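You operate a simulated robot arm through the tools that you are given. There is no shell and no other tool.

Carry out the task below with a simulated two-armed robot. There is one attempt and no reset: what you move stays moved.

## Task
Wax a patch of the table top and close the tin again.
Fine: the patch between pad and tin; yellow pad, put back. A coat counts when it lies all over at full strength: go over it till it gets no stronger.

The check looks at the end state, three seconds after you hand in, the way a careful person would. Anything else that was tipped, shoved, dropped, spilled or broken makes it a failure.

## Robot
Two 7-joint arms with two-finger parallel grippers on one trunk that stands fixed in place. Base frame: the origin is at the foot of the trunk, x ahead of it, y to its left, z up. Lengths are in m, angles in degrees, forces in N, time in s.
The left shoulder is at [0.05, 0.177, 1.129], the right one opposite. With the tool pointing down near the work surface each hand reaches from about 0.18 to 0.7 m from the base axis, measured 20 degrees to its own side. Payload 3.43 kg a hand.
The TCP of each hand is the grasp point between the finger pads, 0.034 m short of the fingertips. In the tool frame z runs along the fingers and y along their closing line. Largest opening 0.128 m; finger width 0.024, thickness 0.012; the body of the gripper, 0.048 by 0.13 m, starts 0.096 m behind the TCP.
Orientation is that of the tool frame in the base frame, as a unit quaternion [w, x, y, z]. With the fingers straight down and closing along the base's y, the tool's x points along the base's -x, its y along +y and its z along -z.

## Interface
- The arms move only by the tool drive_tool. It takes "left_commands", "right_commands" or both (then of equal length, played together; a hand with none holds still); each is a list of rows, each an object of numbers (a shift or turn left out is 0, a gripper value left out holds the last): "ax", "ay", "az": the turn, a rotation vector about the tool's x, y, z in degrees; "dx", "dy", "dz": the shift along the tool's x, y, z in m; "grip": the finger opening in m, from 0 to 0.128. In form: [{"ax": .., "ay": .., "az": .., "dx": .., "dy": .., "dz": .., "grip": ..}, ...]. A call has 1 to 20 rows; each row is the pose to reach, as a shift and turn from the pose commanded when the call began, along the tool's axes at that moment. Each row takes 0.2 s and may step no farther than 0.05 m and 8.6 degrees from the row before; otherwise, or with a gripper value out of range, the whole call is refused. A pose out of reach is approached as far as the arm can. The call stops where the force on the tool passes 40 N (or 10 N more than at its start, if that is more) or the arm is blocked; 0.2 s more then pass. Each finger travels about 0.108 m/s and halts on what it meets, pressing with about 44 N; the grip force reading is that of the motor and also rises with nothing between the fingers. The clock runs only during rows and for 0.2 s after the last one: add rows that repeat a pose to give the fingers time. It gives the time, the measured TCP pose, the force on the tool (base axes), the opening and the grip force at its end, in the units of the frame above (readings bear some noise), with the torque about the TCP (base axes, N m) and any sound that the robot's microphone picked up.
- Cameras (640 x 400 px; columns grow to the right, rows downward): "scene" is now at [0.159, -0.0599, 1.3051]; the picture's right is [-0.56, -0.83, 0.00], its down [-0.45, 0.30, -0.84] and it looks along [0.70, -0.47, -0.54] (base axes); focal length 294 px, centre (320, 200). "left" rides on the left gripper at [0.076, 0.011, -0.16] in its tool frame; the picture's right is [-0.15, 0.99, 0.00], its down [-0.88, -0.13, -0.46] and it looks along [-0.45, -0.07, 0.89] (tool axes); focal length 234 px, centre (320, 200). "right" rides on the right gripper at [0.076, -0.011, -0.16] in its tool frame; the picture's right is [0.15, 0.99, 0.00], its down [-0.88, 0.13, -0.46] and it looks along [-0.45, 0.07, 0.89] (tool axes); focal length 234 px, centre (320, 200). There is no depth. A picture from a camera that has moved, and an enlarged one, comes with that camera's place and axes in the base frame and with its lens. The place of the scene camera against the robot may be out by one fixed shift of up to 0.025 m in any direction.
- camera(camera): a new picture of that camera. It takes no simulated time.
- slide_trunk(by): slides the trunk up (or, below 0, down) by that many m; the arms and the scene camera ride with it, the base frame stays. It gives what a move gives, with no picture.
- turn_head(pan, tilt): turns the head with the scene camera to pan (to the left, within 80 degrees either way) and tilt (down, from -29 to 69), counted from straight ahead of the robot. It gives what a move gives.
- enlarge(camera, box): a new picture of the part [left, top, right, bottom] of that camera's present view, enlarged. It takes no simulated time.
- sign_off(): hands the job in; it is judged then, once.

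Places have to be worked out from the pictures, the camera data and where the tool is seen. Open the grippers and draw the arms clear of the work before you hand the job in, unless the task says otherwise.

The tools are called after "Emit:" as name(argument=value, ...) on one line, values as JSON. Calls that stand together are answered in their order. drive_tool: Moves the arms, as the interface text tells. Its arguments: {"type":"object","properties":{"left_commands":{"type":"array"},"right_commands":{"type":"array"}},"required":[]} The other tools are called the same way: slide_trunk (by) moves the trunk up or down; turn_head (pan, tilt) turns the head that bears the scene camera; camera (camera) takes a picture; enlarge (camera, box) takes an enlarged picture of a part of a camera's view; sign_off () hands the job in.

At the start:

```text
clock: 0.0
left_ee_pos: [0.4395, -0.0411, 1.0754]
left_orientation: [0.0, -0.001, 1.0, 0.0]
left_wrist_force: [0.0, 0.1, -0.3]
left_moment: [-0.04, 0.05, 0.01]
left_opening: 0.128
left_gripper_force: 0.0
right_ee_pos: [0.2095, -0.2215, 1.1094]
right_orientation: [0.001, 0.001, 1.0, 0.002]
right_wrist_force: [-0.1, 0.4, 0.7]
right_moment: [-0.04, 0.04, 0.0]
right_opening: 0.1279
right_gripper_force: 0.1
trunk travel left (down, up): [-0.3, 0.101]
head pan, tilt (commanded): [-34.3, 32.6]
```

scene: 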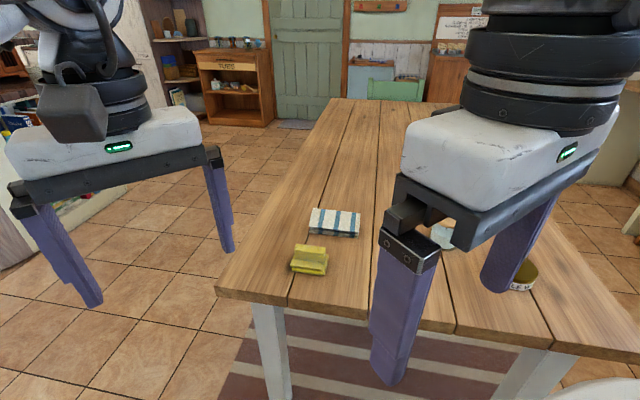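
right: 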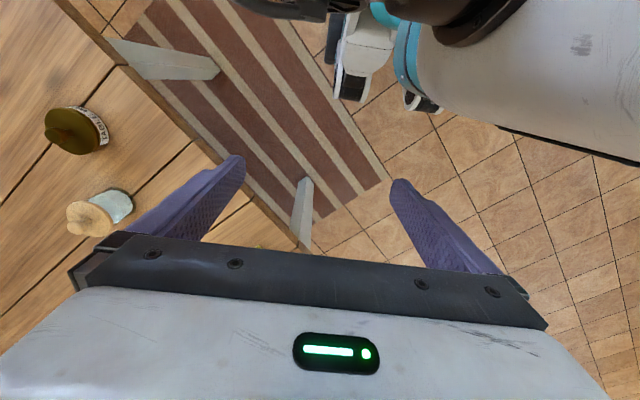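
left: 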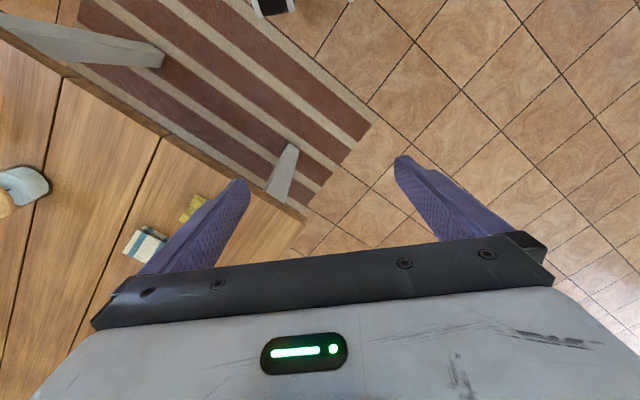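

The pictures show a table with a yellow pad, a striped cloth, a cup-like thing and an olive tin with a lid, partly hidden by the arms. I'll look closer at each from the current cameras before moving.

Emit:
enlarge(camera="scene", box=[220, 180, 380, 320])

Emit:
enlarge(camera="right", box=[0, 60, 240, 260])

Emit:
enlarge(camera="left", box=[0, 100, 300, 300])

Emit:
enlarge(camera="scene", box=[420, 180, 600, 320])

```text
2.86 times, centred on (300, 250) of scene
camera zoom: at [0.159, -0.0599, 1.3051], right [-0.56, -0.83, 0.0], down [-0.45, 0.3, -0.84], along [0.7, -0.47, -0.54], focal length 840 px, centre (377, 57)
```

zoom: 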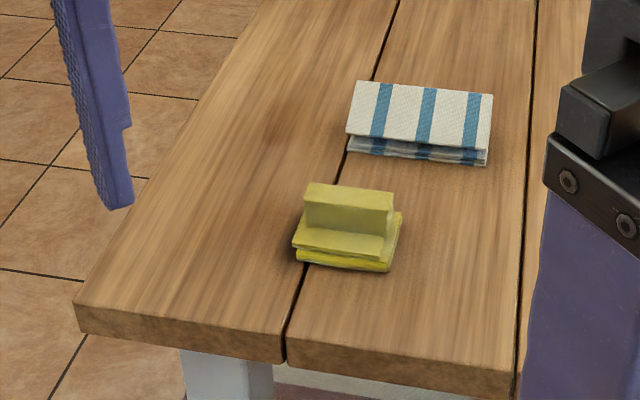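

```text
2.00 times, centred on (120, 160) of right
camera zoom: at [0.134, -0.2336, 1.2689], right [-0.14, 0.99, 0.0], down [0.88, 0.13, 0.46], along [0.45, 0.07, -0.89], focal length 468 px, centre (720, 280)
```

zoom: 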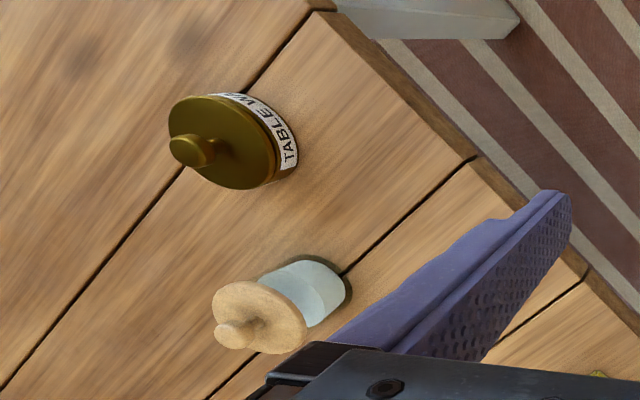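

```text
2.00 times, centred on (150, 200) of left
camera zoom: at [0.3619, -0.0306, 1.2352], right [0.14, 0.99, 0.0], down [0.88, -0.13, 0.46], along [0.45, -0.07, -0.89], focal length 468 px, centre (660, 200)
```

zoom: 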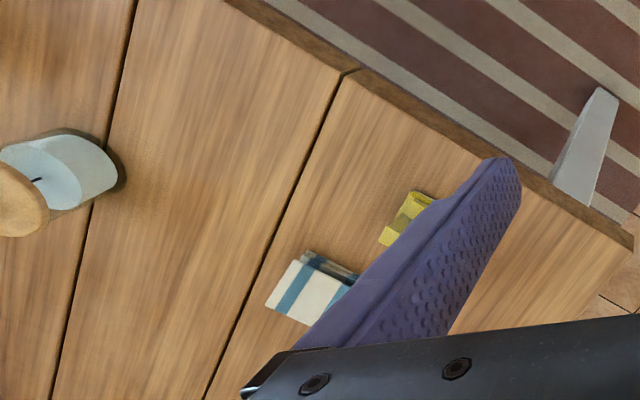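

```text
2.86 times, centred on (510, 250) of scene
camera zoom: at [0.159, -0.0599, 1.3051], right [-0.56, -0.83, 0.0], down [-0.45, 0.3, -0.84], along [0.7, -0.47, -0.54], focal length 840 px, centre (-223, 57)
```

zoom: 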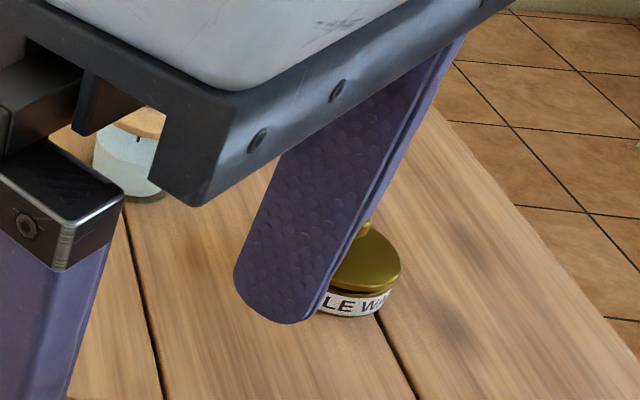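

The table top looks to be at about z 0.86; the pad near [0.53, -0.29] and the tin near [0.27, -0.60]. I'll draw the left arm off to the left and look at the table again with the head.

Emit:
drive_tool(left_commands=[{"dy": 0.05}, {"dy": 0.1}, {"dy": 0.15}, {"dy": 0.2}, {"dy": 0.25}, {"dy": 0.3}, {"dy": 0.3}])

Emit:
turn_head(pan=-45, tilt=40)

Emit:
camera(camera="scene")

```text
clock: 1.6
left_ee_pos: [0.4377, 0.2576, 1.0743]
left_orientation: [0.001, 0.0, 1.0, -0.001]
left_wrist_force: [0.2, -0.3, -0.1]
left_moment: [-0.01, 0.0, 0.0]
left_opening: 0.1279
left_gripper_force: 0.0
right_ee_pos: [0.2108, -0.2225, 1.1089]
right_orientation: [0.001, 0.002, 1.0, 0.001]
right_wrist_force: [0.1, 0.1, -0.1]
right_moment: [-0.02, 0.0, -0.01]
right_opening: 0.1281
right_gripper_force: 0.2
trunk travel left (down, up): [-0.3, 0.101]
head pan, tilt (commanded): [-34.3, 32.6]
```

```text
clock: 2.3
left_ee_pos: [0.4383, 0.2577, 1.0747]
left_orientation: [0.0, -0.001, 1.0, 0.0]
left_wrist_force: [0.6, -0.3, -0.3]
left_moment: [-0.02, 0.02, 0.03]
left_opening: 0.128
left_gripper_force: 0.0
right_ee_pos: [0.2106, -0.2216, 1.1072]
right_orientation: [0.001, 0.0, 1.0, 0.0]
right_wrist_force: [0.6, -0.2, 0.8]
right_moment: [0.01, 0.0, 0.03]
right_opening: 0.1279
right_gripper_force: 0.0
trunk travel left (down, up): [-0.3, 0.101]
head pan, tilt (commanded): [-45.0, 40.0]
```

```text
taken
camera scene: at [0.1454, -0.0697, 1.2939], right [-0.71, -0.71, 0.0], down [-0.45, 0.45, -0.77], along [0.54, -0.54, -0.64], focal length 294 px, centre (320, 200)
```

scene: 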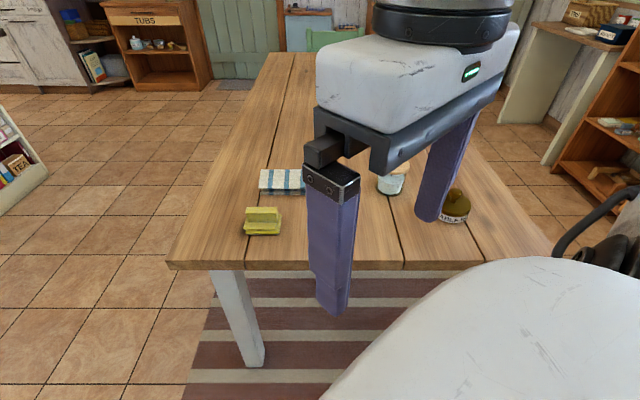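

The right hand now hides the middle of the table from the head. I'll use the right wrist camera: raise the right hand and move it forward-right to look down over the table.

Emit:
drive_tool(right_commands=[{"dz": -0.03, "dy": -0.03}, {"dz": -0.06, "dy": -0.06}, {"dz": -0.09, "dy": -0.09}, {"dz": -0.12, "dy": -0.12, "dx": 0.0}, {"dz": -0.12, "dy": -0.16, "dx": -0.02}, {"dz": -0.12, "dy": -0.2, "dx": -0.04}, {"dz": -0.12, "dy": -0.2, "dx": -0.04}])

Emit:
camera(camera="right")

Emit:
camera(camera="scene")

```text
clock: 3.9
left_ee_pos: [0.4364, 0.2573, 1.0756]
left_orientation: [0.0, -0.001, 1.0, 0.001]
left_wrist_force: [0.3, 0.7, 0.0]
left_moment: [0.02, 0.0, 0.02]
left_opening: 0.1281
left_gripper_force: 0.0
right_ee_pos: [0.2507, -0.4214, 1.2302]
right_orientation: [0.001, 0.0, 1.0, 0.0]
right_wrist_force: [-0.9, 0.5, -0.5]
right_moment: [0.0, -0.02, 0.0]
right_opening: 0.1281
right_gripper_force: 0.1
trunk travel left (down, up): [-0.3, 0.101]
head pan, tilt (commanded): [-45.0, 40.0]
```

```text
taken
camera right: at [0.176, -0.4336, 1.3892], right [-0.14, 0.99, 0.0], down [0.88, 0.13, 0.46], along [0.45, 0.07, -0.89], focal length 234 px, centre (320, 200)
```

right: 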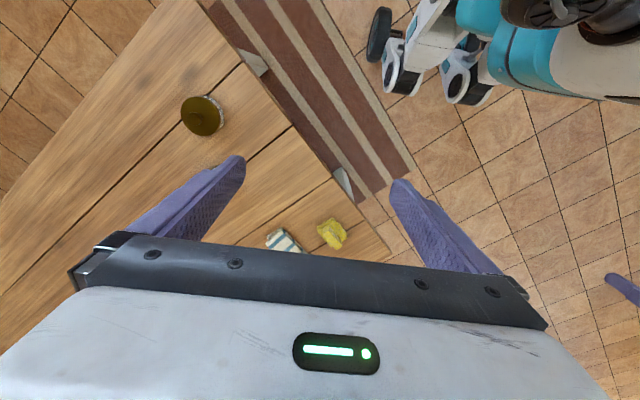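

```text
taken
camera scene: at [0.1452, -0.0697, 1.2939], right [-0.71, -0.71, 0.0], down [-0.45, 0.45, -0.77], along [0.54, -0.54, -0.64], focal length 294 px, centre (320, 200)
```

scene: 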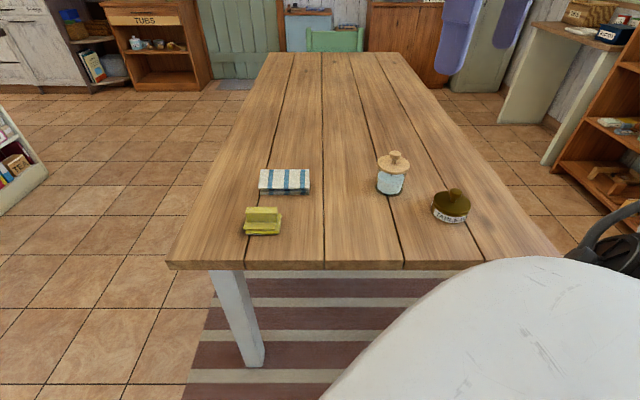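

Now the whole table end is clear of the arms. I'll enlarge it in pieces to find the worn patches and the details.

Emit:
enlarge(camera="scene", box=[170, 140, 362, 260])

Emit:
enlarge(camera="scene", box=[330, 140, 522, 260])

Emit:
enlarge(camera="scene", box=[220, 50, 460, 200])

Emit:
enlarge(camera="scene", box=[280, 180, 440, 280])

```text
3.33 times, centred on (266, 200) of scene
camera zoom: at [0.1452, -0.0697, 1.2939], right [-0.71, -0.71, 0.0], down [-0.45, 0.45, -0.77], along [0.54, -0.54, -0.64], focal length 980 px, centre (500, 200)
```

zoom: 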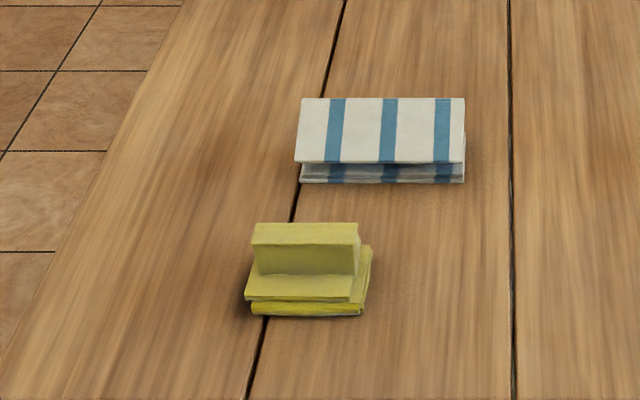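

```text
3.33 times, centred on (426, 200) of scene
camera zoom: at [0.1452, -0.0697, 1.2939], right [-0.71, -0.71, 0.0], down [-0.45, 0.45, -0.77], along [0.54, -0.54, -0.64], focal length 980 px, centre (-33, 200)
```

zoom: 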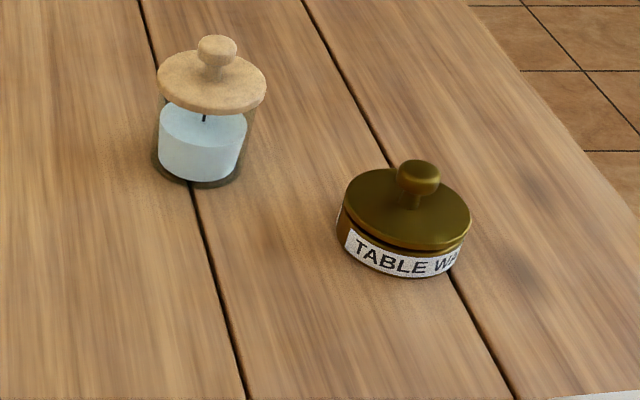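

```text
2.67 times, centred on (340, 125) of scene
camera zoom: at [0.1452, -0.0697, 1.2939], right [-0.71, -0.71, 0.0], down [-0.45, 0.45, -0.77], along [0.54, -0.54, -0.64], focal length 784 px, centre (267, 400)
```

zoom: 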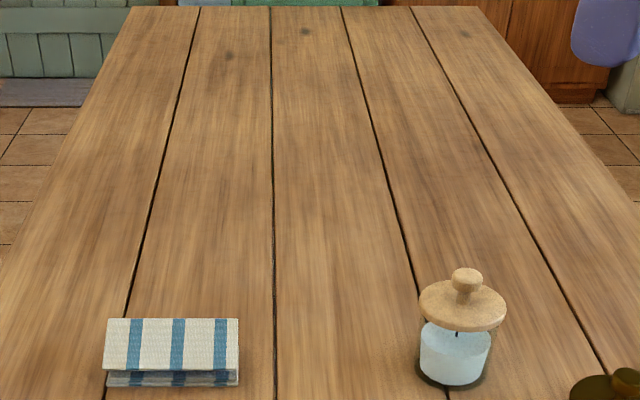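

```text
4.00 times, centred on (360, 230) of scene
camera zoom: at [0.1452, -0.0697, 1.2939], right [-0.71, -0.71, 0.0], down [-0.45, 0.45, -0.77], along [0.54, -0.54, -0.64], focal length 1177 px, centre (160, 80)
```

zoom: 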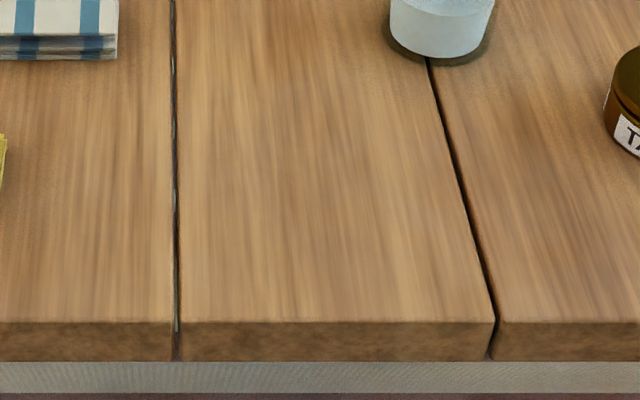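

No blotch stands out from this distance, so I'll bring the right wrist camera lower over the middle plank between pad and tin, well above the jar.

Emit:
drive_tool(right_commands=[{"dz": 0.03, "dy": -0.03, "dx": -0.01}, {"dz": 0.06, "dy": -0.06, "dx": -0.02}, {"dz": 0.1, "dy": -0.08, "dx": -0.03}, {"dz": 0.13, "dy": -0.08, "dx": -0.03}, {"dz": 0.15, "dy": -0.08, "dx": -0.03}, {"dz": 0.15, "dy": -0.08, "dx": -0.03}])

Emit:
camera(camera="right")

Emit:
enlarge(camera="right", box=[180, 0, 500, 200])

```text
clock: 5.3
left_ee_pos: [0.4384, 0.2574, 1.0756]
left_orientation: [0.0, -0.001, 1.0, -0.001]
left_wrist_force: [-0.2, -0.1, -0.3]
left_moment: [-0.01, 0.04, 0.02]
left_opening: 0.128
left_gripper_force: 0.0
right_ee_pos: [0.2784, -0.5015, 1.08]
right_orientation: [0.001, 0.0, 1.0, 0.0]
right_wrist_force: [-0.3, -0.2, 0.0]
right_moment: [-0.01, 0.0, -0.02]
right_opening: 0.128
right_gripper_force: 0.1
trunk travel left (down, up): [-0.3, 0.101]
head pan, tilt (commanded): [-45.0, 40.0]
```

```text
taken
camera right: at [0.2039, -0.5131, 1.2392], right [-0.15, 0.99, 0.0], down [0.88, 0.13, 0.46], along [0.45, 0.07, -0.89], focal length 234 px, centre (320, 200)
```

right: 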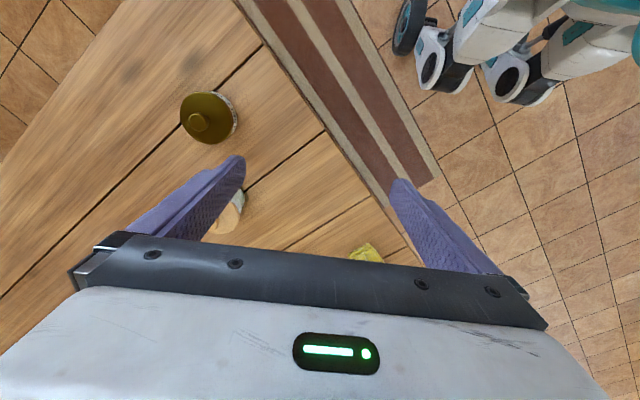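

```text
2.00 times, centred on (340, 100) of right
camera zoom: at [0.2039, -0.5131, 1.2392], right [-0.15, 0.99, 0.0], down [0.88, 0.13, 0.46], along [0.45, 0.07, -0.89], focal length 468 px, centre (280, 400)
```

zoom: 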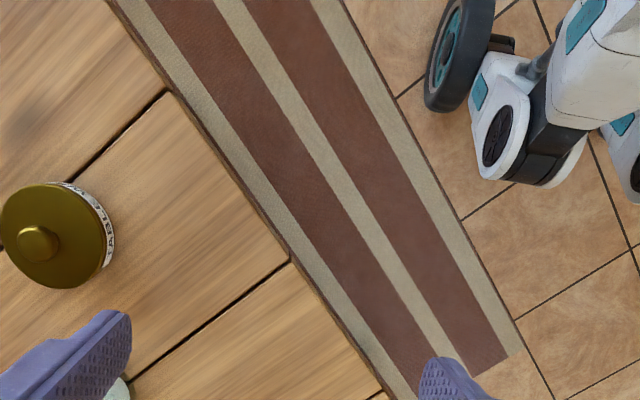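

The table end runs diagonally, edge from about [0.12,-0.65] to [0.41,-0.34]. I still see no distinct patch between pad and tin; I'll enlarge the scene view there harder and compare with neighbouring wood.

Emit:
enlarge(camera="scene", box=[310, 190, 390, 240])

Emit:
enlarge(camera="scene", box=[280, 200, 360, 250])

Emit:
enlarge(camera="scene", box=[370, 200, 450, 250])

Emit:
camera(camera="scene")

```text
8.00 times, centred on (350, 215) of scene
camera zoom: at [0.1453, -0.0697, 1.2938], right [-0.71, -0.71, 0.0], down [-0.45, 0.45, -0.77], along [0.54, -0.54, -0.64], focal length 2353 px, centre (80, 80)
```

zoom: 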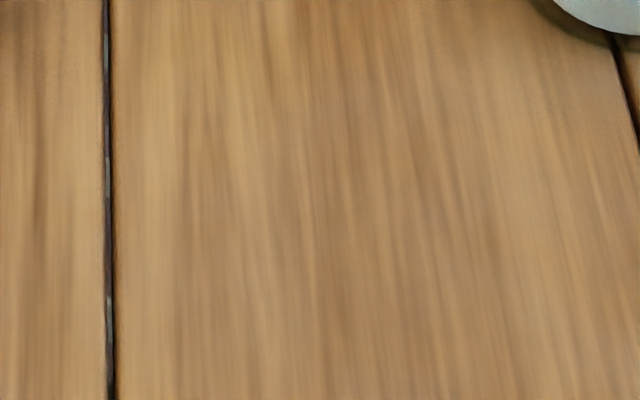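

```text
8.00 times, centred on (320, 225) of scene
camera zoom: at [0.1453, -0.0697, 1.2938], right [-0.71, -0.71, 0.0], down [-0.45, 0.45, -0.77], along [0.54, -0.54, -0.64], focal length 2353 px, centre (320, 0)
```

zoom: 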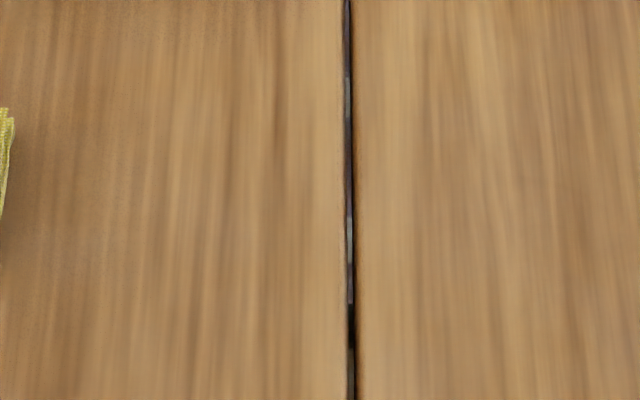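

```text
8.00 times, centred on (410, 225) of scene
camera zoom: at [0.1453, -0.0697, 1.2938], right [-0.71, -0.71, 0.0], down [-0.45, 0.45, -0.77], along [0.54, -0.54, -0.64], focal length 2353 px, centre (-400, 0)
```

zoom: 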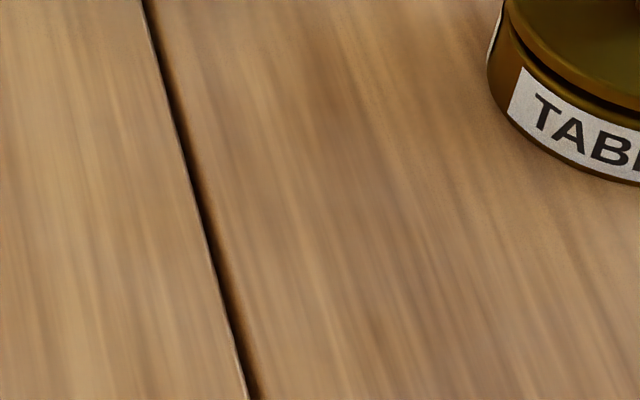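

```text
taken
camera scene: at [0.1453, -0.0697, 1.2938], right [-0.71, -0.71, 0.0], down [-0.45, 0.45, -0.77], along [0.54, -0.54, -0.64], focal length 294 px, centre (320, 200)
```

scene: 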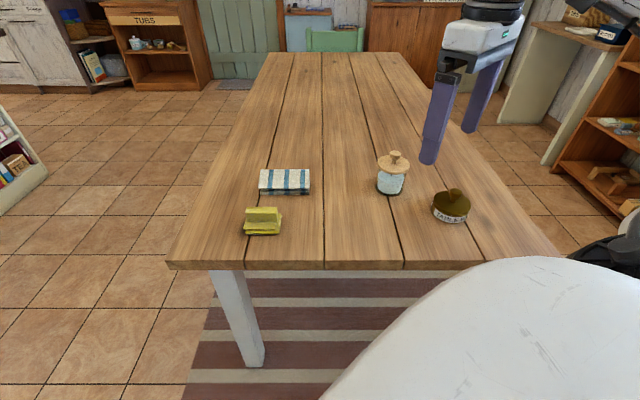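

The wood there is perhaps a touch greyer than around, but unclear. I'll move the right hand forward above the spot so its camera sees it between the fingers.

Emit:
drive_tool(right_commands=[{"dx": -0.04}, {"dx": -0.08}, {"dx": -0.12}, {"dx": -0.15}, {"dx": -0.15}])

Emit:
camera(camera="right")

Emit:
enlarge(camera="right", box=[160, 30, 480, 230])

```text
clock: 6.5
left_ee_pos: [0.4384, 0.257, 1.0746]
left_orientation: [0.001, -0.001, 1.0, -0.001]
left_wrist_force: [-0.3, -0.1, -0.2]
left_moment: [-0.01, 0.0, -0.03]
left_opening: 0.1281
left_gripper_force: 0.0
right_ee_pos: [0.4287, -0.5027, 1.0793]
right_orientation: [0.0, 0.002, 1.0, 0.001]
right_wrist_force: [0.1, 0.2, 0.0]
right_moment: [0.0, -0.03, 0.02]
right_opening: 0.128
right_gripper_force: 0.0
trunk travel left (down, up): [-0.3, 0.101]
head pan, tilt (commanded): [-45.0, 40.0]
```

```text
taken
camera right: at [0.3529, -0.5148, 1.2392], right [-0.14, 0.99, 0.0], down [0.88, 0.13, 0.46], along [0.45, 0.07, -0.89], focal length 234 px, centre (320, 200)
```

right: 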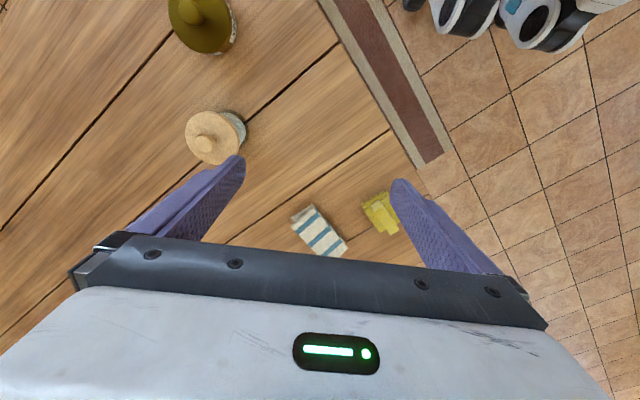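

```text
2.00 times, centred on (320, 130) of right
camera zoom: at [0.3529, -0.5148, 1.2392], right [-0.14, 0.99, 0.0], down [0.88, 0.13, 0.46], along [0.45, 0.07, -0.89], focal length 468 px, centre (320, 340)
```

zoom: 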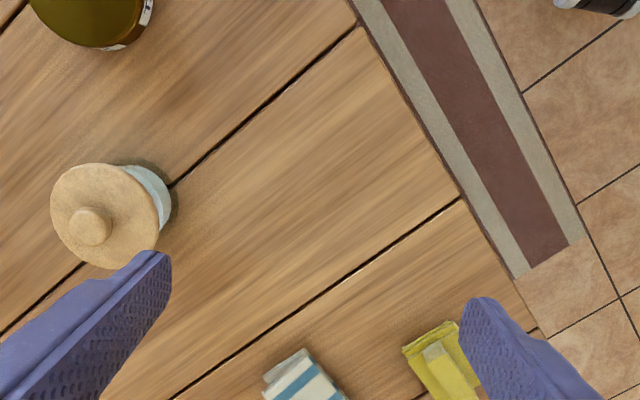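

Triangulating from the two views puts the table top at z≈0.76, the middle plank's edge corners at about [0.292,-0.490] and [0.415,-0.363], the tin near [0.295,-0.711]. I'll enlarge the middle plank in this view for the patch.

Emit:
enlarge(camera="right", box=[230, 40, 390, 140])

Emit:
enlarge(camera="right", box=[240, 120, 400, 220])

Emit:
enlarge(camera="right", box=[0, 0, 320, 200])

```text
4.00 times, centred on (310, 90) of right
camera zoom: at [0.3529, -0.5148, 1.2392], right [-0.14, 0.99, 0.0], down [0.88, 0.13, 0.46], along [0.45, 0.07, -0.89], focal length 937 px, centre (360, 640)
```

zoom: 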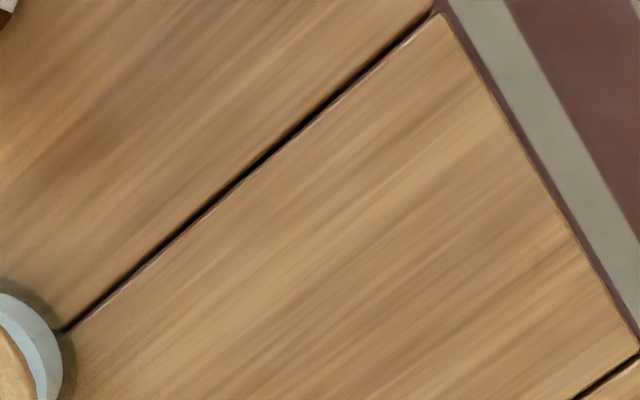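

```text
4.00 times, centred on (320, 170) of right
camera zoom: at [0.3529, -0.5148, 1.2392], right [-0.14, 0.99, 0.0], down [0.88, 0.13, 0.46], along [0.45, 0.07, -0.89], focal length 937 px, centre (320, 320)
```

zoom: 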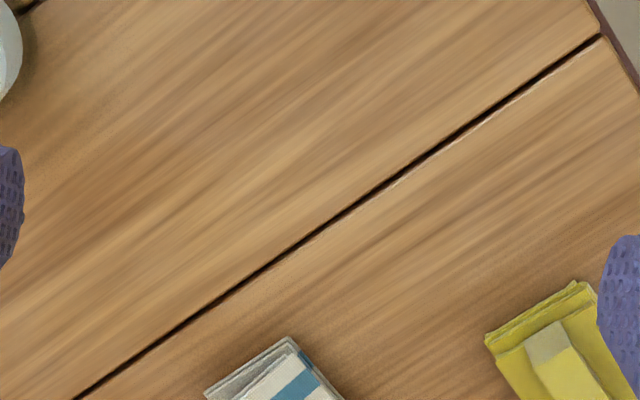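

```text
2.00 times, centred on (160, 100) of right
camera zoom: at [0.3529, -0.5148, 1.2392], right [-0.14, 0.99, 0.0], down [0.88, 0.13, 0.46], along [0.45, 0.07, -0.89], focal length 468 px, centre (640, 400)
```

zoom: 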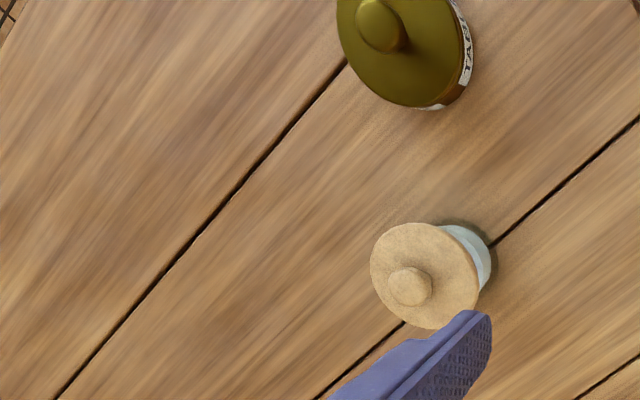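

A greyer area may lie on the middle plank near the edge. I'll get lower with the right wrist camera for a nearer, more slanting look.

Emit:
drive_tool(right_commands=[{"dx": 0.04, "dy": 0.03}, {"dx": 0.08, "dy": 0.06, "dz": 0.03}, {"dx": 0.12, "dy": 0.083, "dz": 0.06}, {"dx": 0.15, "dy": 0.083, "dz": 0.09}, {"dx": 0.15, "dy": 0.083, "dz": 0.1}, {"dx": 0.15, "dy": 0.083, "dz": 0.1}])

Emit:
camera(camera="right")

Emit:
enlarge(camera="right", box=[160, 60, 440, 235])

```text
refused: row 2 steps farther than a row can; nothing moved
```

```text
taken
camera right: at [0.3529, -0.5148, 1.2392], right [-0.14, 0.99, 0.0], down [0.88, 0.13, 0.46], along [0.45, 0.07, -0.89], focal length 234 px, centre (320, 200)
```

right: 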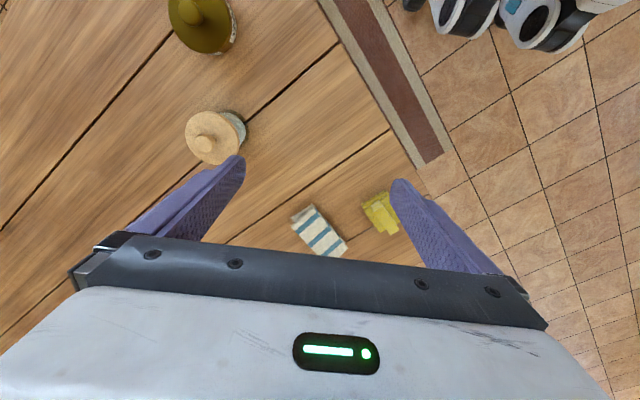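

```text
2.29 times, centred on (300, 148) of right
camera zoom: at [0.3529, -0.5148, 1.2392], right [-0.14, 0.99, 0.0], down [0.88, 0.13, 0.46], along [0.45, 0.07, -0.89], focal length 535 px, centre (366, 320)
```

zoom: 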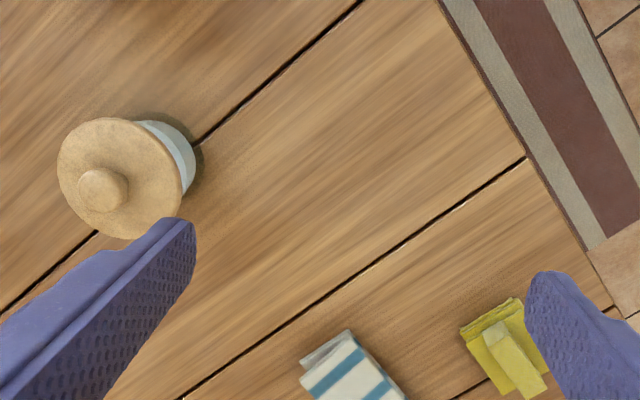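

The move was refused (a step was too long), so I'll repeat it with finer steps.

Emit:
drive_tool(right_commands=[{"dx": 0.03, "dy": 0.02, "dz": 0.02}, {"dx": 0.06, "dy": 0.04, "dz": 0.04}, {"dx": 0.09, "dy": 0.06, "dz": 0.06}, {"dx": 0.12, "dy": 0.075, "dz": 0.08}, {"dx": 0.15, "dy": 0.083, "dz": 0.1}, {"dx": 0.15, "dy": 0.083, "dz": 0.1}])

Emit:
camera(camera="right")

Emit:
enlarge(camera="right", box=[160, 60, 440, 235])

```text
clock: 7.9
left_ee_pos: [0.4369, 0.2575, 1.0757]
left_orientation: [0.0, -0.001, 1.0, 0.001]
left_wrist_force: [0.2, 0.2, 0.2]
left_moment: [-0.01, 0.01, -0.03]
left_opening: 0.1282
left_gripper_force: 0.0
right_ee_pos: [0.2814, -0.42, 0.9804]
right_orientation: [0.001, 0.001, 1.0, 0.0]
right_wrist_force: [-0.5, -0.1, 0.6]
right_moment: [0.01, -0.02, 0.02]
right_opening: 0.128
right_gripper_force: 0.2
trunk travel left (down, up): [-0.3, 0.101]
head pan, tilt (commanded): [-45.0, 40.0]
```

```text
taken
camera right: at [0.2043, -0.4315, 1.1411], right [-0.14, 0.99, 0.0], down [0.88, 0.13, 0.46], along [0.45, 0.07, -0.89], focal length 234 px, centre (320, 200)
```

right: 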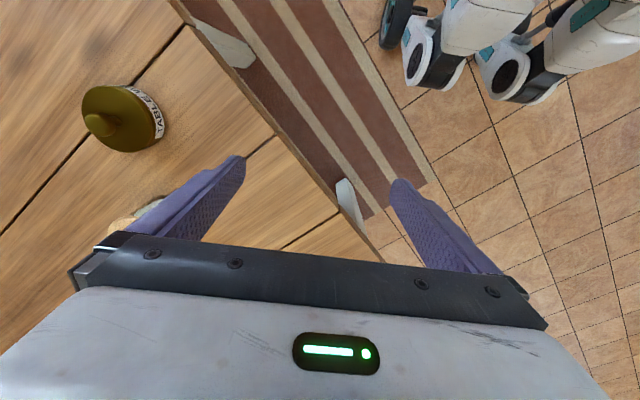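

```text
2.29 times, centred on (300, 148) of right
camera zoom: at [0.2043, -0.4315, 1.1411], right [-0.14, 0.99, 0.0], down [0.88, 0.13, 0.46], along [0.45, 0.07, -0.89], focal length 535 px, centre (366, 320)
```

zoom: 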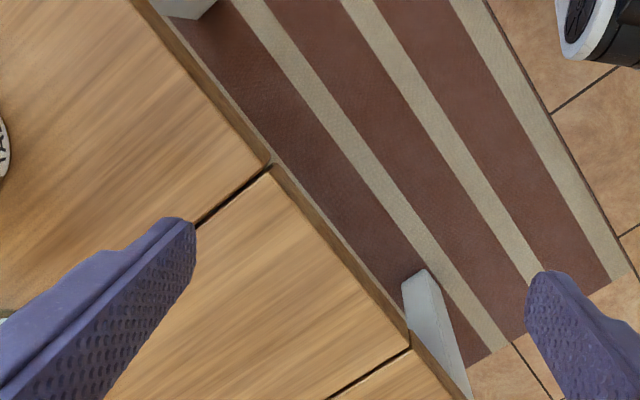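

The wood near the edge looks uniform from here. Since the patch may show better with other angles later, I'll go on to survey the tin: move the right hand above it to fix its place exactly (knob estimated at [0.295,-0.711,0.824]).

Emit:
drive_tool(right_commands=[{"dy": -0.045}, {"dy": -0.09}, {"dy": -0.135}, {"dy": -0.18}, {"dy": -0.225}, {"dy": -0.26}, {"dy": -0.26}])

Emit:
camera(camera="right")

Emit:
enlarge(camera="scene", box=[360, 140, 520, 240])

```text
clock: 9.5
left_ee_pos: [0.4368, 0.2567, 1.0749]
left_orientation: [0.001, -0.001, 1.0, 0.0]
left_wrist_force: [-0.4, 0.6, 0.8]
left_moment: [0.0, 0.01, 0.0]
left_opening: 0.1281
left_gripper_force: 0.1
right_ee_pos: [0.2879, -0.534, 0.988]
right_orientation: [0.001, 0.002, 1.0, 0.0]
right_wrist_force: [0.5, 0.1, 0.1]
right_moment: [0.0, -0.01, -0.04]
right_opening: 0.128
right_gripper_force: 0.0
right hand out of reach, approached as far as the arm can: row 3, 4, 5, 6, 7
trunk travel left (down, up): [-0.3, 0.101]
head pan, tilt (commanded): [-45.0, 40.0]
```

```text
taken
camera right: at [0.2114, -0.545, 1.1473], right [-0.14, 0.99, 0.0], down [0.88, 0.13, 0.46], along [0.45, 0.07, -0.89], focal length 234 px, centre (320, 200)
```

right: 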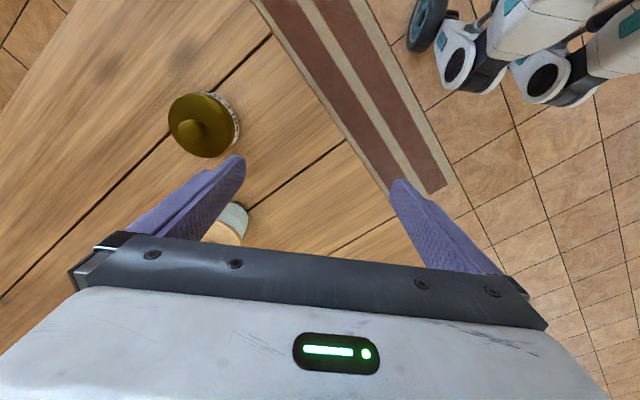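

```text
4.00 times, centred on (440, 190) of scene
camera zoom: at [0.145, -0.0698, 1.2939], right [-0.71, -0.71, 0.0], down [-0.45, 0.45, -0.77], along [0.54, -0.54, -0.64], focal length 1177 px, centre (-160, 240)
```

zoom: 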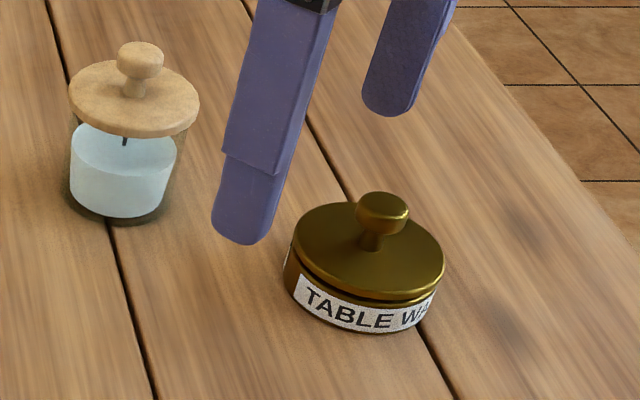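

The hand stopped short at y=-0.534: out of reach in that yaw. I'll turn the hand clockwise about its axis so the wrist points away from the shoulder, still well above everything.

Emit:
drive_tool(right_commands=[{"az": 8}, {"az": 16}, {"az": 24}, {"az": 32}, {"az": 40}, {"az": 48}, {"az": 48}])

Emit:
camera(camera="right")

Emit:
camera(camera="scene")

```text
clock: 11.1
left_ee_pos: [0.4376, 0.2573, 1.0746]
left_orientation: [0.0, -0.001, 1.0, 0.0]
left_wrist_force: [0.0, 0.0, -0.4]
left_moment: [0.01, -0.01, 0.02]
left_opening: 0.1281
left_gripper_force: 0.0
right_ee_pos: [0.2884, -0.5311, 0.9819]
right_orientation: [0.001, 0.408, 0.913, 0.001]
right_wrist_force: [0.2, 0.5, 0.1]
right_moment: [-0.05, -0.02, -0.01]
right_opening: 0.1281
right_gripper_force: 0.1
trunk travel left (down, up): [-0.3, 0.101]
head pan, tilt (commanded): [-45.0, 40.0]
```

```text
taken
camera right: at [0.2297, -0.4817, 1.1418], right [0.64, 0.77, 0.0], down [0.68, -0.57, 0.46], along [0.35, -0.29, -0.89], focal length 234 px, centre (320, 200)
```

right: 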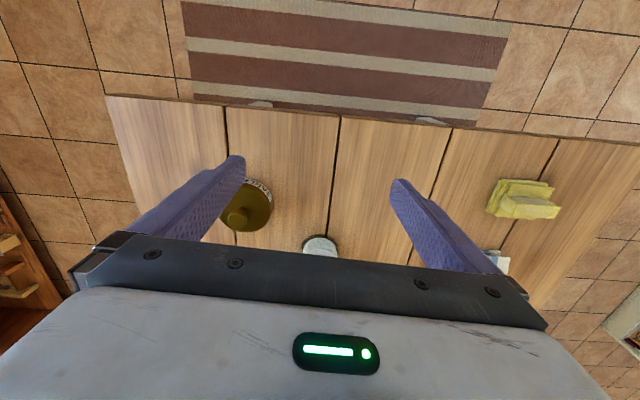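

```text
taken
camera scene: at [0.1453, -0.0697, 1.2939], right [-0.71, -0.71, 0.0], down [-0.45, 0.45, -0.77], along [0.54, -0.54, -0.64], focal length 294 px, centre (320, 200)
```

scene: 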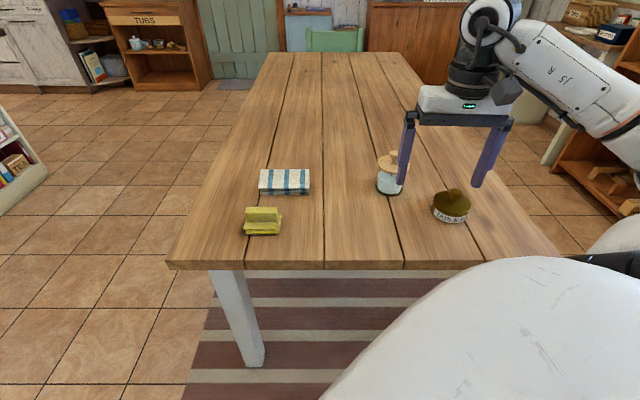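

This orientation sees table, tin, jar and pad together. I'll enlarge the region between pad and tin.

Emit:
enlarge(camera="right", box=[230, 90, 550, 290])

Emit:
enlarge(camera="right", box=[300, 100, 460, 200])

Emit:
enlarge(camera="right", box=[80, 80, 320, 230])

```text
2.00 times, centred on (390, 190) of right
camera zoom: at [0.2297, -0.4817, 1.1418], right [0.64, 0.77, 0.0], down [0.68, -0.57, 0.46], along [0.35, -0.29, -0.89], focal length 468 px, centre (180, 220)
```

zoom: 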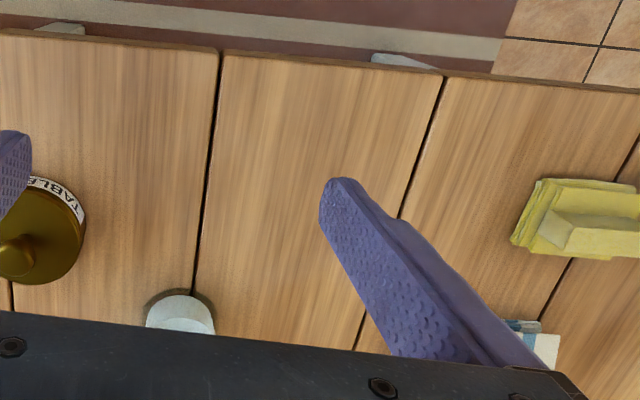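

```text
4.00 times, centred on (380, 150) of right
camera zoom: at [0.2297, -0.4817, 1.1418], right [0.64, 0.77, 0.0], down [0.68, -0.57, 0.46], along [0.35, -0.29, -0.89], focal length 937 px, centre (80, 400)
```

zoom: 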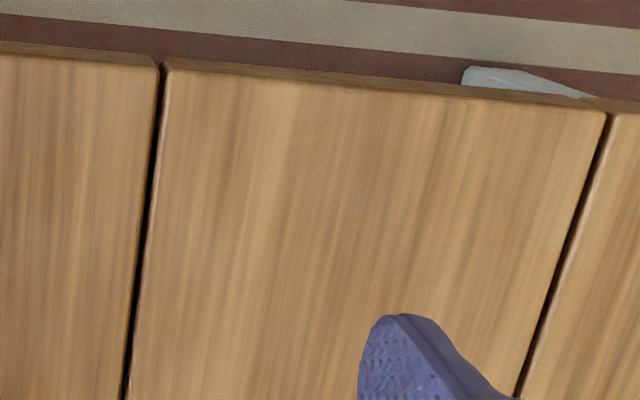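

```text
2.67 times, centred on (200, 155) of right
camera zoom: at [0.2297, -0.4817, 1.1418], right [0.64, 0.77, 0.0], down [0.68, -0.57, 0.46], along [0.35, -0.29, -0.89], focal length 624 px, centre (640, 320)
```

zoom: 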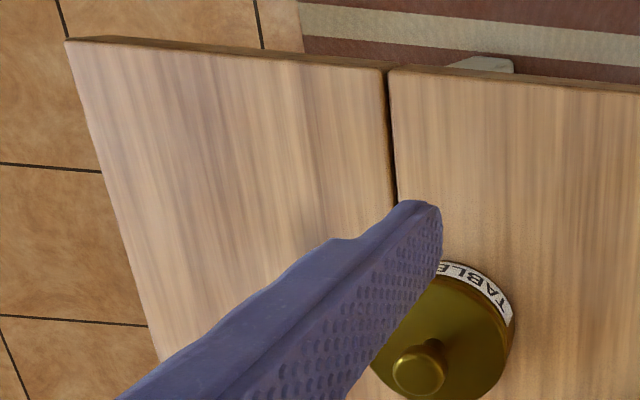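

Still only faint differences. I'll slide the hand along the table edge direction so the middle plank sits in the clear upper middle of the picture.

Emit:
drive_tool(right_commands=[{"dy": 0.04, "dx": -0.01}, {"dy": 0.08, "dx": -0.03}, {"dy": 0.12, "dx": -0.05}, {"dy": 0.14, "dx": -0.06}, {"dy": 0.14, "dx": -0.06}])

Emit:
camera(camera="right")

Emit:
enlarge(camera="right", box=[180, 40, 440, 200])

```text
clock: 12.3
left_ee_pos: [0.4375, 0.2569, 1.0752]
left_orientation: [0.0, -0.001, 1.0, 0.0]
left_wrist_force: [0.0, 0.1, -0.2]
left_moment: [0.0, 0.01, -0.01]
left_opening: 0.1281
left_gripper_force: 0.2
right_ee_pos: [0.4316, -0.4809, 0.9806]
right_orientation: [0.0, 0.409, 0.913, 0.001]
right_wrist_force: [0.0, 0.0, 0.4]
right_moment: [0.0, 0.01, -0.03]
right_opening: 0.1279
right_gripper_force: 0.1
trunk travel left (down, up): [-0.3, 0.101]
head pan, tilt (commanded): [-45.0, 40.0]
```

```text
taken
camera right: at [0.3733, -0.4331, 1.1409], right [0.64, 0.77, 0.0], down [0.68, -0.57, 0.46], along [0.35, -0.29, -0.89], focal length 234 px, centre (320, 200)
```

right: 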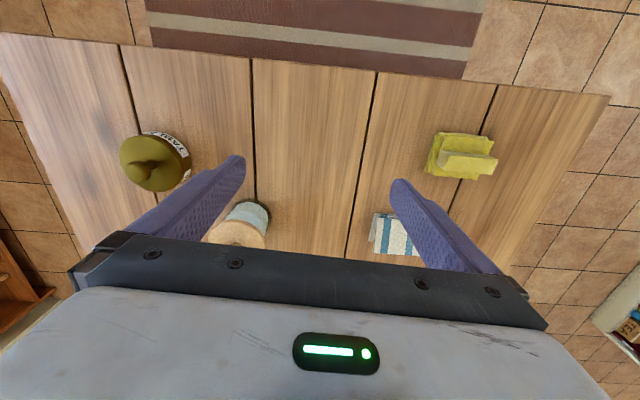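

```text
2.46 times, centred on (310, 120) of right
camera zoom: at [0.3733, -0.4331, 1.1409], right [0.64, 0.77, 0.0], down [0.68, -0.57, 0.46], along [0.35, -0.29, -0.89], focal length 576 px, centre (345, 397)
```

zoom: 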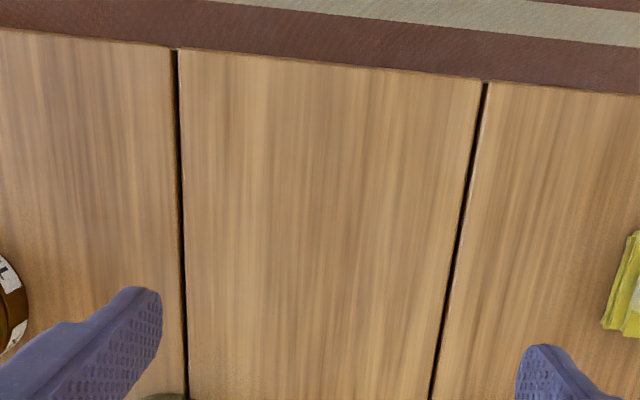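

There seems to be a slightly greyer area around the middle of this picture's middle plank. I'll enlarge tin, pad and jar here for measuring.

Emit:
enlarge(camera="right", box=[110, 110, 270, 210])

Emit:
enlarge(camera="right", box=[380, 90, 540, 190])

Emit:
enlarge(camera="right", box=[100, 40, 580, 260])

```text
4.00 times, centred on (190, 160) of right
camera zoom: at [0.3733, -0.4331, 1.1409], right [0.64, 0.77, 0.0], down [0.68, -0.57, 0.46], along [0.35, -0.29, -0.89], focal length 937 px, centre (840, 360)
```

zoom: 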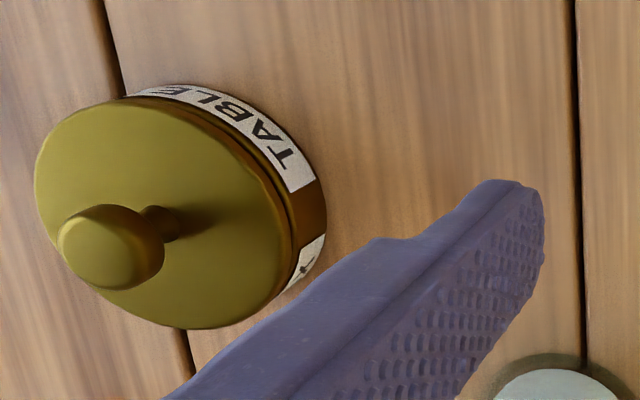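

```text
4.00 times, centred on (460, 140) of right
camera zoom: at [0.3733, -0.4331, 1.1409], right [0.64, 0.77, 0.0], down [0.68, -0.57, 0.46], along [0.35, -0.29, -0.89], focal length 937 px, centre (-240, 440)
```

zoom: 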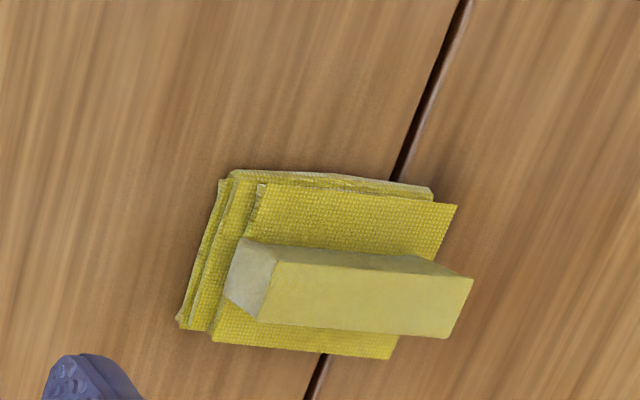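

```text
1.33 times, centred on (340, 150) of right
camera zoom: at [0.3733, -0.4331, 1.1409], right [0.64, 0.77, 0.0], down [0.68, -0.57, 0.46], along [0.35, -0.29, -0.89], focal length 312 px, centre (293, 267)
```

zoom: 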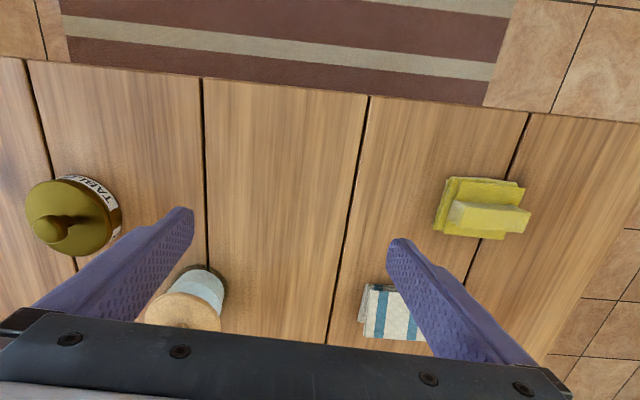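

From views with known camera poses I get: table top z≈0.757, tin knob at [0.295,-0.710] with its top ≈0.824 and lid top ≈0.79, pad centre about [0.60,-0.33] aligned with the table edge. I'll move above the tin in this yaw to test reach.

Emit:
drive_tool(right_commands=[{"dy": -0.04, "dx": -0.01}, {"dy": -0.08, "dx": -0.02}, {"dy": -0.12, "dx": -0.03}, {"dy": -0.16, "dx": -0.045}, {"dy": -0.2, "dx": -0.06}, {"dy": -0.24, "dx": -0.075}, {"dy": -0.255, "dx": -0.0785}, {"dy": -0.255, "dx": -0.0785}])

Emit:
camera(camera="right")

Emit:
camera(camera="scene")

```text
clock: 14.1
left_ee_pos: [0.4366, 0.2567, 1.0755]
left_orientation: [0.0, -0.001, 1.0, 0.001]
left_wrist_force: [1.8, -0.3, -0.5]
left_moment: [-0.01, 0.01, 0.01]
left_opening: 0.128
left_gripper_force: 0.1
right_ee_pos: [0.2957, -0.7093, 0.9796]
right_orientation: [0.0, 0.408, 0.913, 0.0]
right_wrist_force: [-1.0, 0.2, -0.8]
right_moment: [-0.03, -0.01, -0.02]
right_opening: 0.1279
right_gripper_force: 0.0
trunk travel left (down, up): [-0.3, 0.101]
head pan, tilt (commanded): [-45.0, 40.0]
```

```text
taken
camera right: at [0.2371, -0.661, 1.14], right [0.64, 0.77, 0.0], down [0.68, -0.57, 0.46], along [0.35, -0.29, -0.89], focal length 234 px, centre (320, 200)
```

right: 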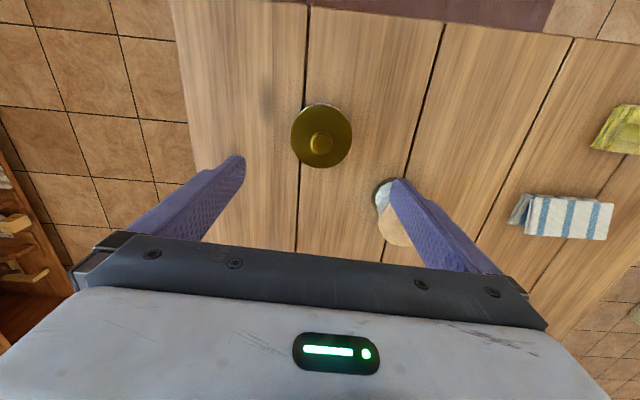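

```text
taken
camera scene: at [0.1453, -0.0697, 1.2939], right [-0.71, -0.71, 0.0], down [-0.45, 0.45, -0.77], along [0.54, -0.54, -0.64], focal length 294 px, centre (320, 200)
```

scene: 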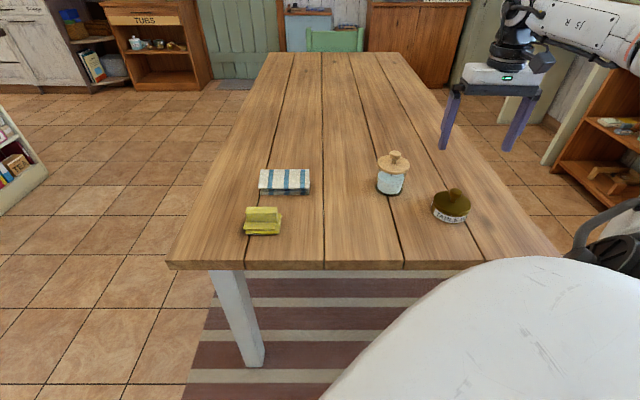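

The hand is right above the knob (it shows at the expected pixel). I'll come down part way with the fingers partly closed and check alignment before gripping.

Emit:
drive_tool(right_commands=[{"dz": 0.03, "grip": 0.1}, {"dz": 0.06, "grip": 0.08}, {"dz": 0.09, "grip": 0.07}, {"dz": 0.11, "grip": 0.07}, {"dz": 0.11, "grip": 0.07}])

Emit:
camera(camera="right")

Emit:
enlarge(camera="scene", box=[380, 120, 540, 240])

```text
clock: 15.3
left_ee_pos: [0.4375, 0.2562, 1.0749]
left_orientation: [0.0, -0.001, 1.0, 0.0]
left_wrist_force: [0.3, -0.3, -0.5]
left_moment: [0.0, 0.02, 0.02]
left_opening: 0.1279
left_gripper_force: 0.0
right_ee_pos: [0.2955, -0.7116, 0.8709]
right_orientation: [0.001, 0.408, 0.913, 0.002]
right_wrist_force: [-0.3, 0.8, -0.3]
right_moment: [0.01, 0.02, 0.02]
right_opening: 0.0701
right_gripper_force: 0.0
trunk travel left (down, up): [-0.3, 0.101]
head pan, tilt (commanded): [-45.0, 40.0]
```

```text
taken
camera right: at [0.2371, -0.6627, 1.0303], right [0.64, 0.77, 0.0], down [0.68, -0.57, 0.46], along [0.35, -0.29, -0.89], focal length 234 px, centre (320, 200)
```

right: 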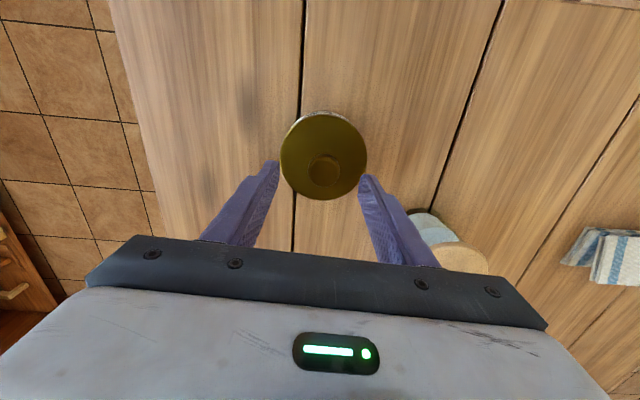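

```text
3.33 times, centred on (460, 180) of scene
camera zoom: at [0.1453, -0.0696, 1.2939], right [-0.71, -0.71, 0.0], down [-0.45, 0.45, -0.77], along [0.54, -0.54, -0.64], focal length 980 px, centre (-147, 267)
```

zoom: 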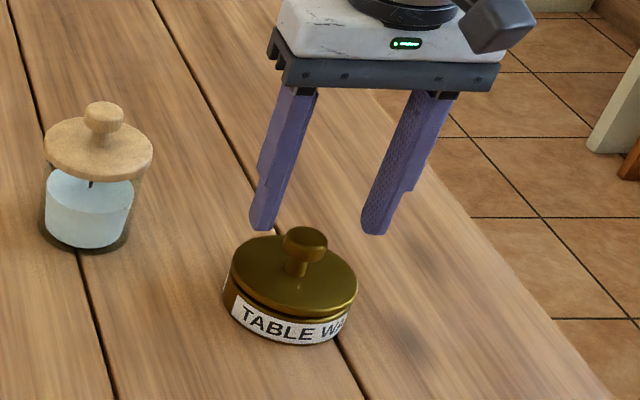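

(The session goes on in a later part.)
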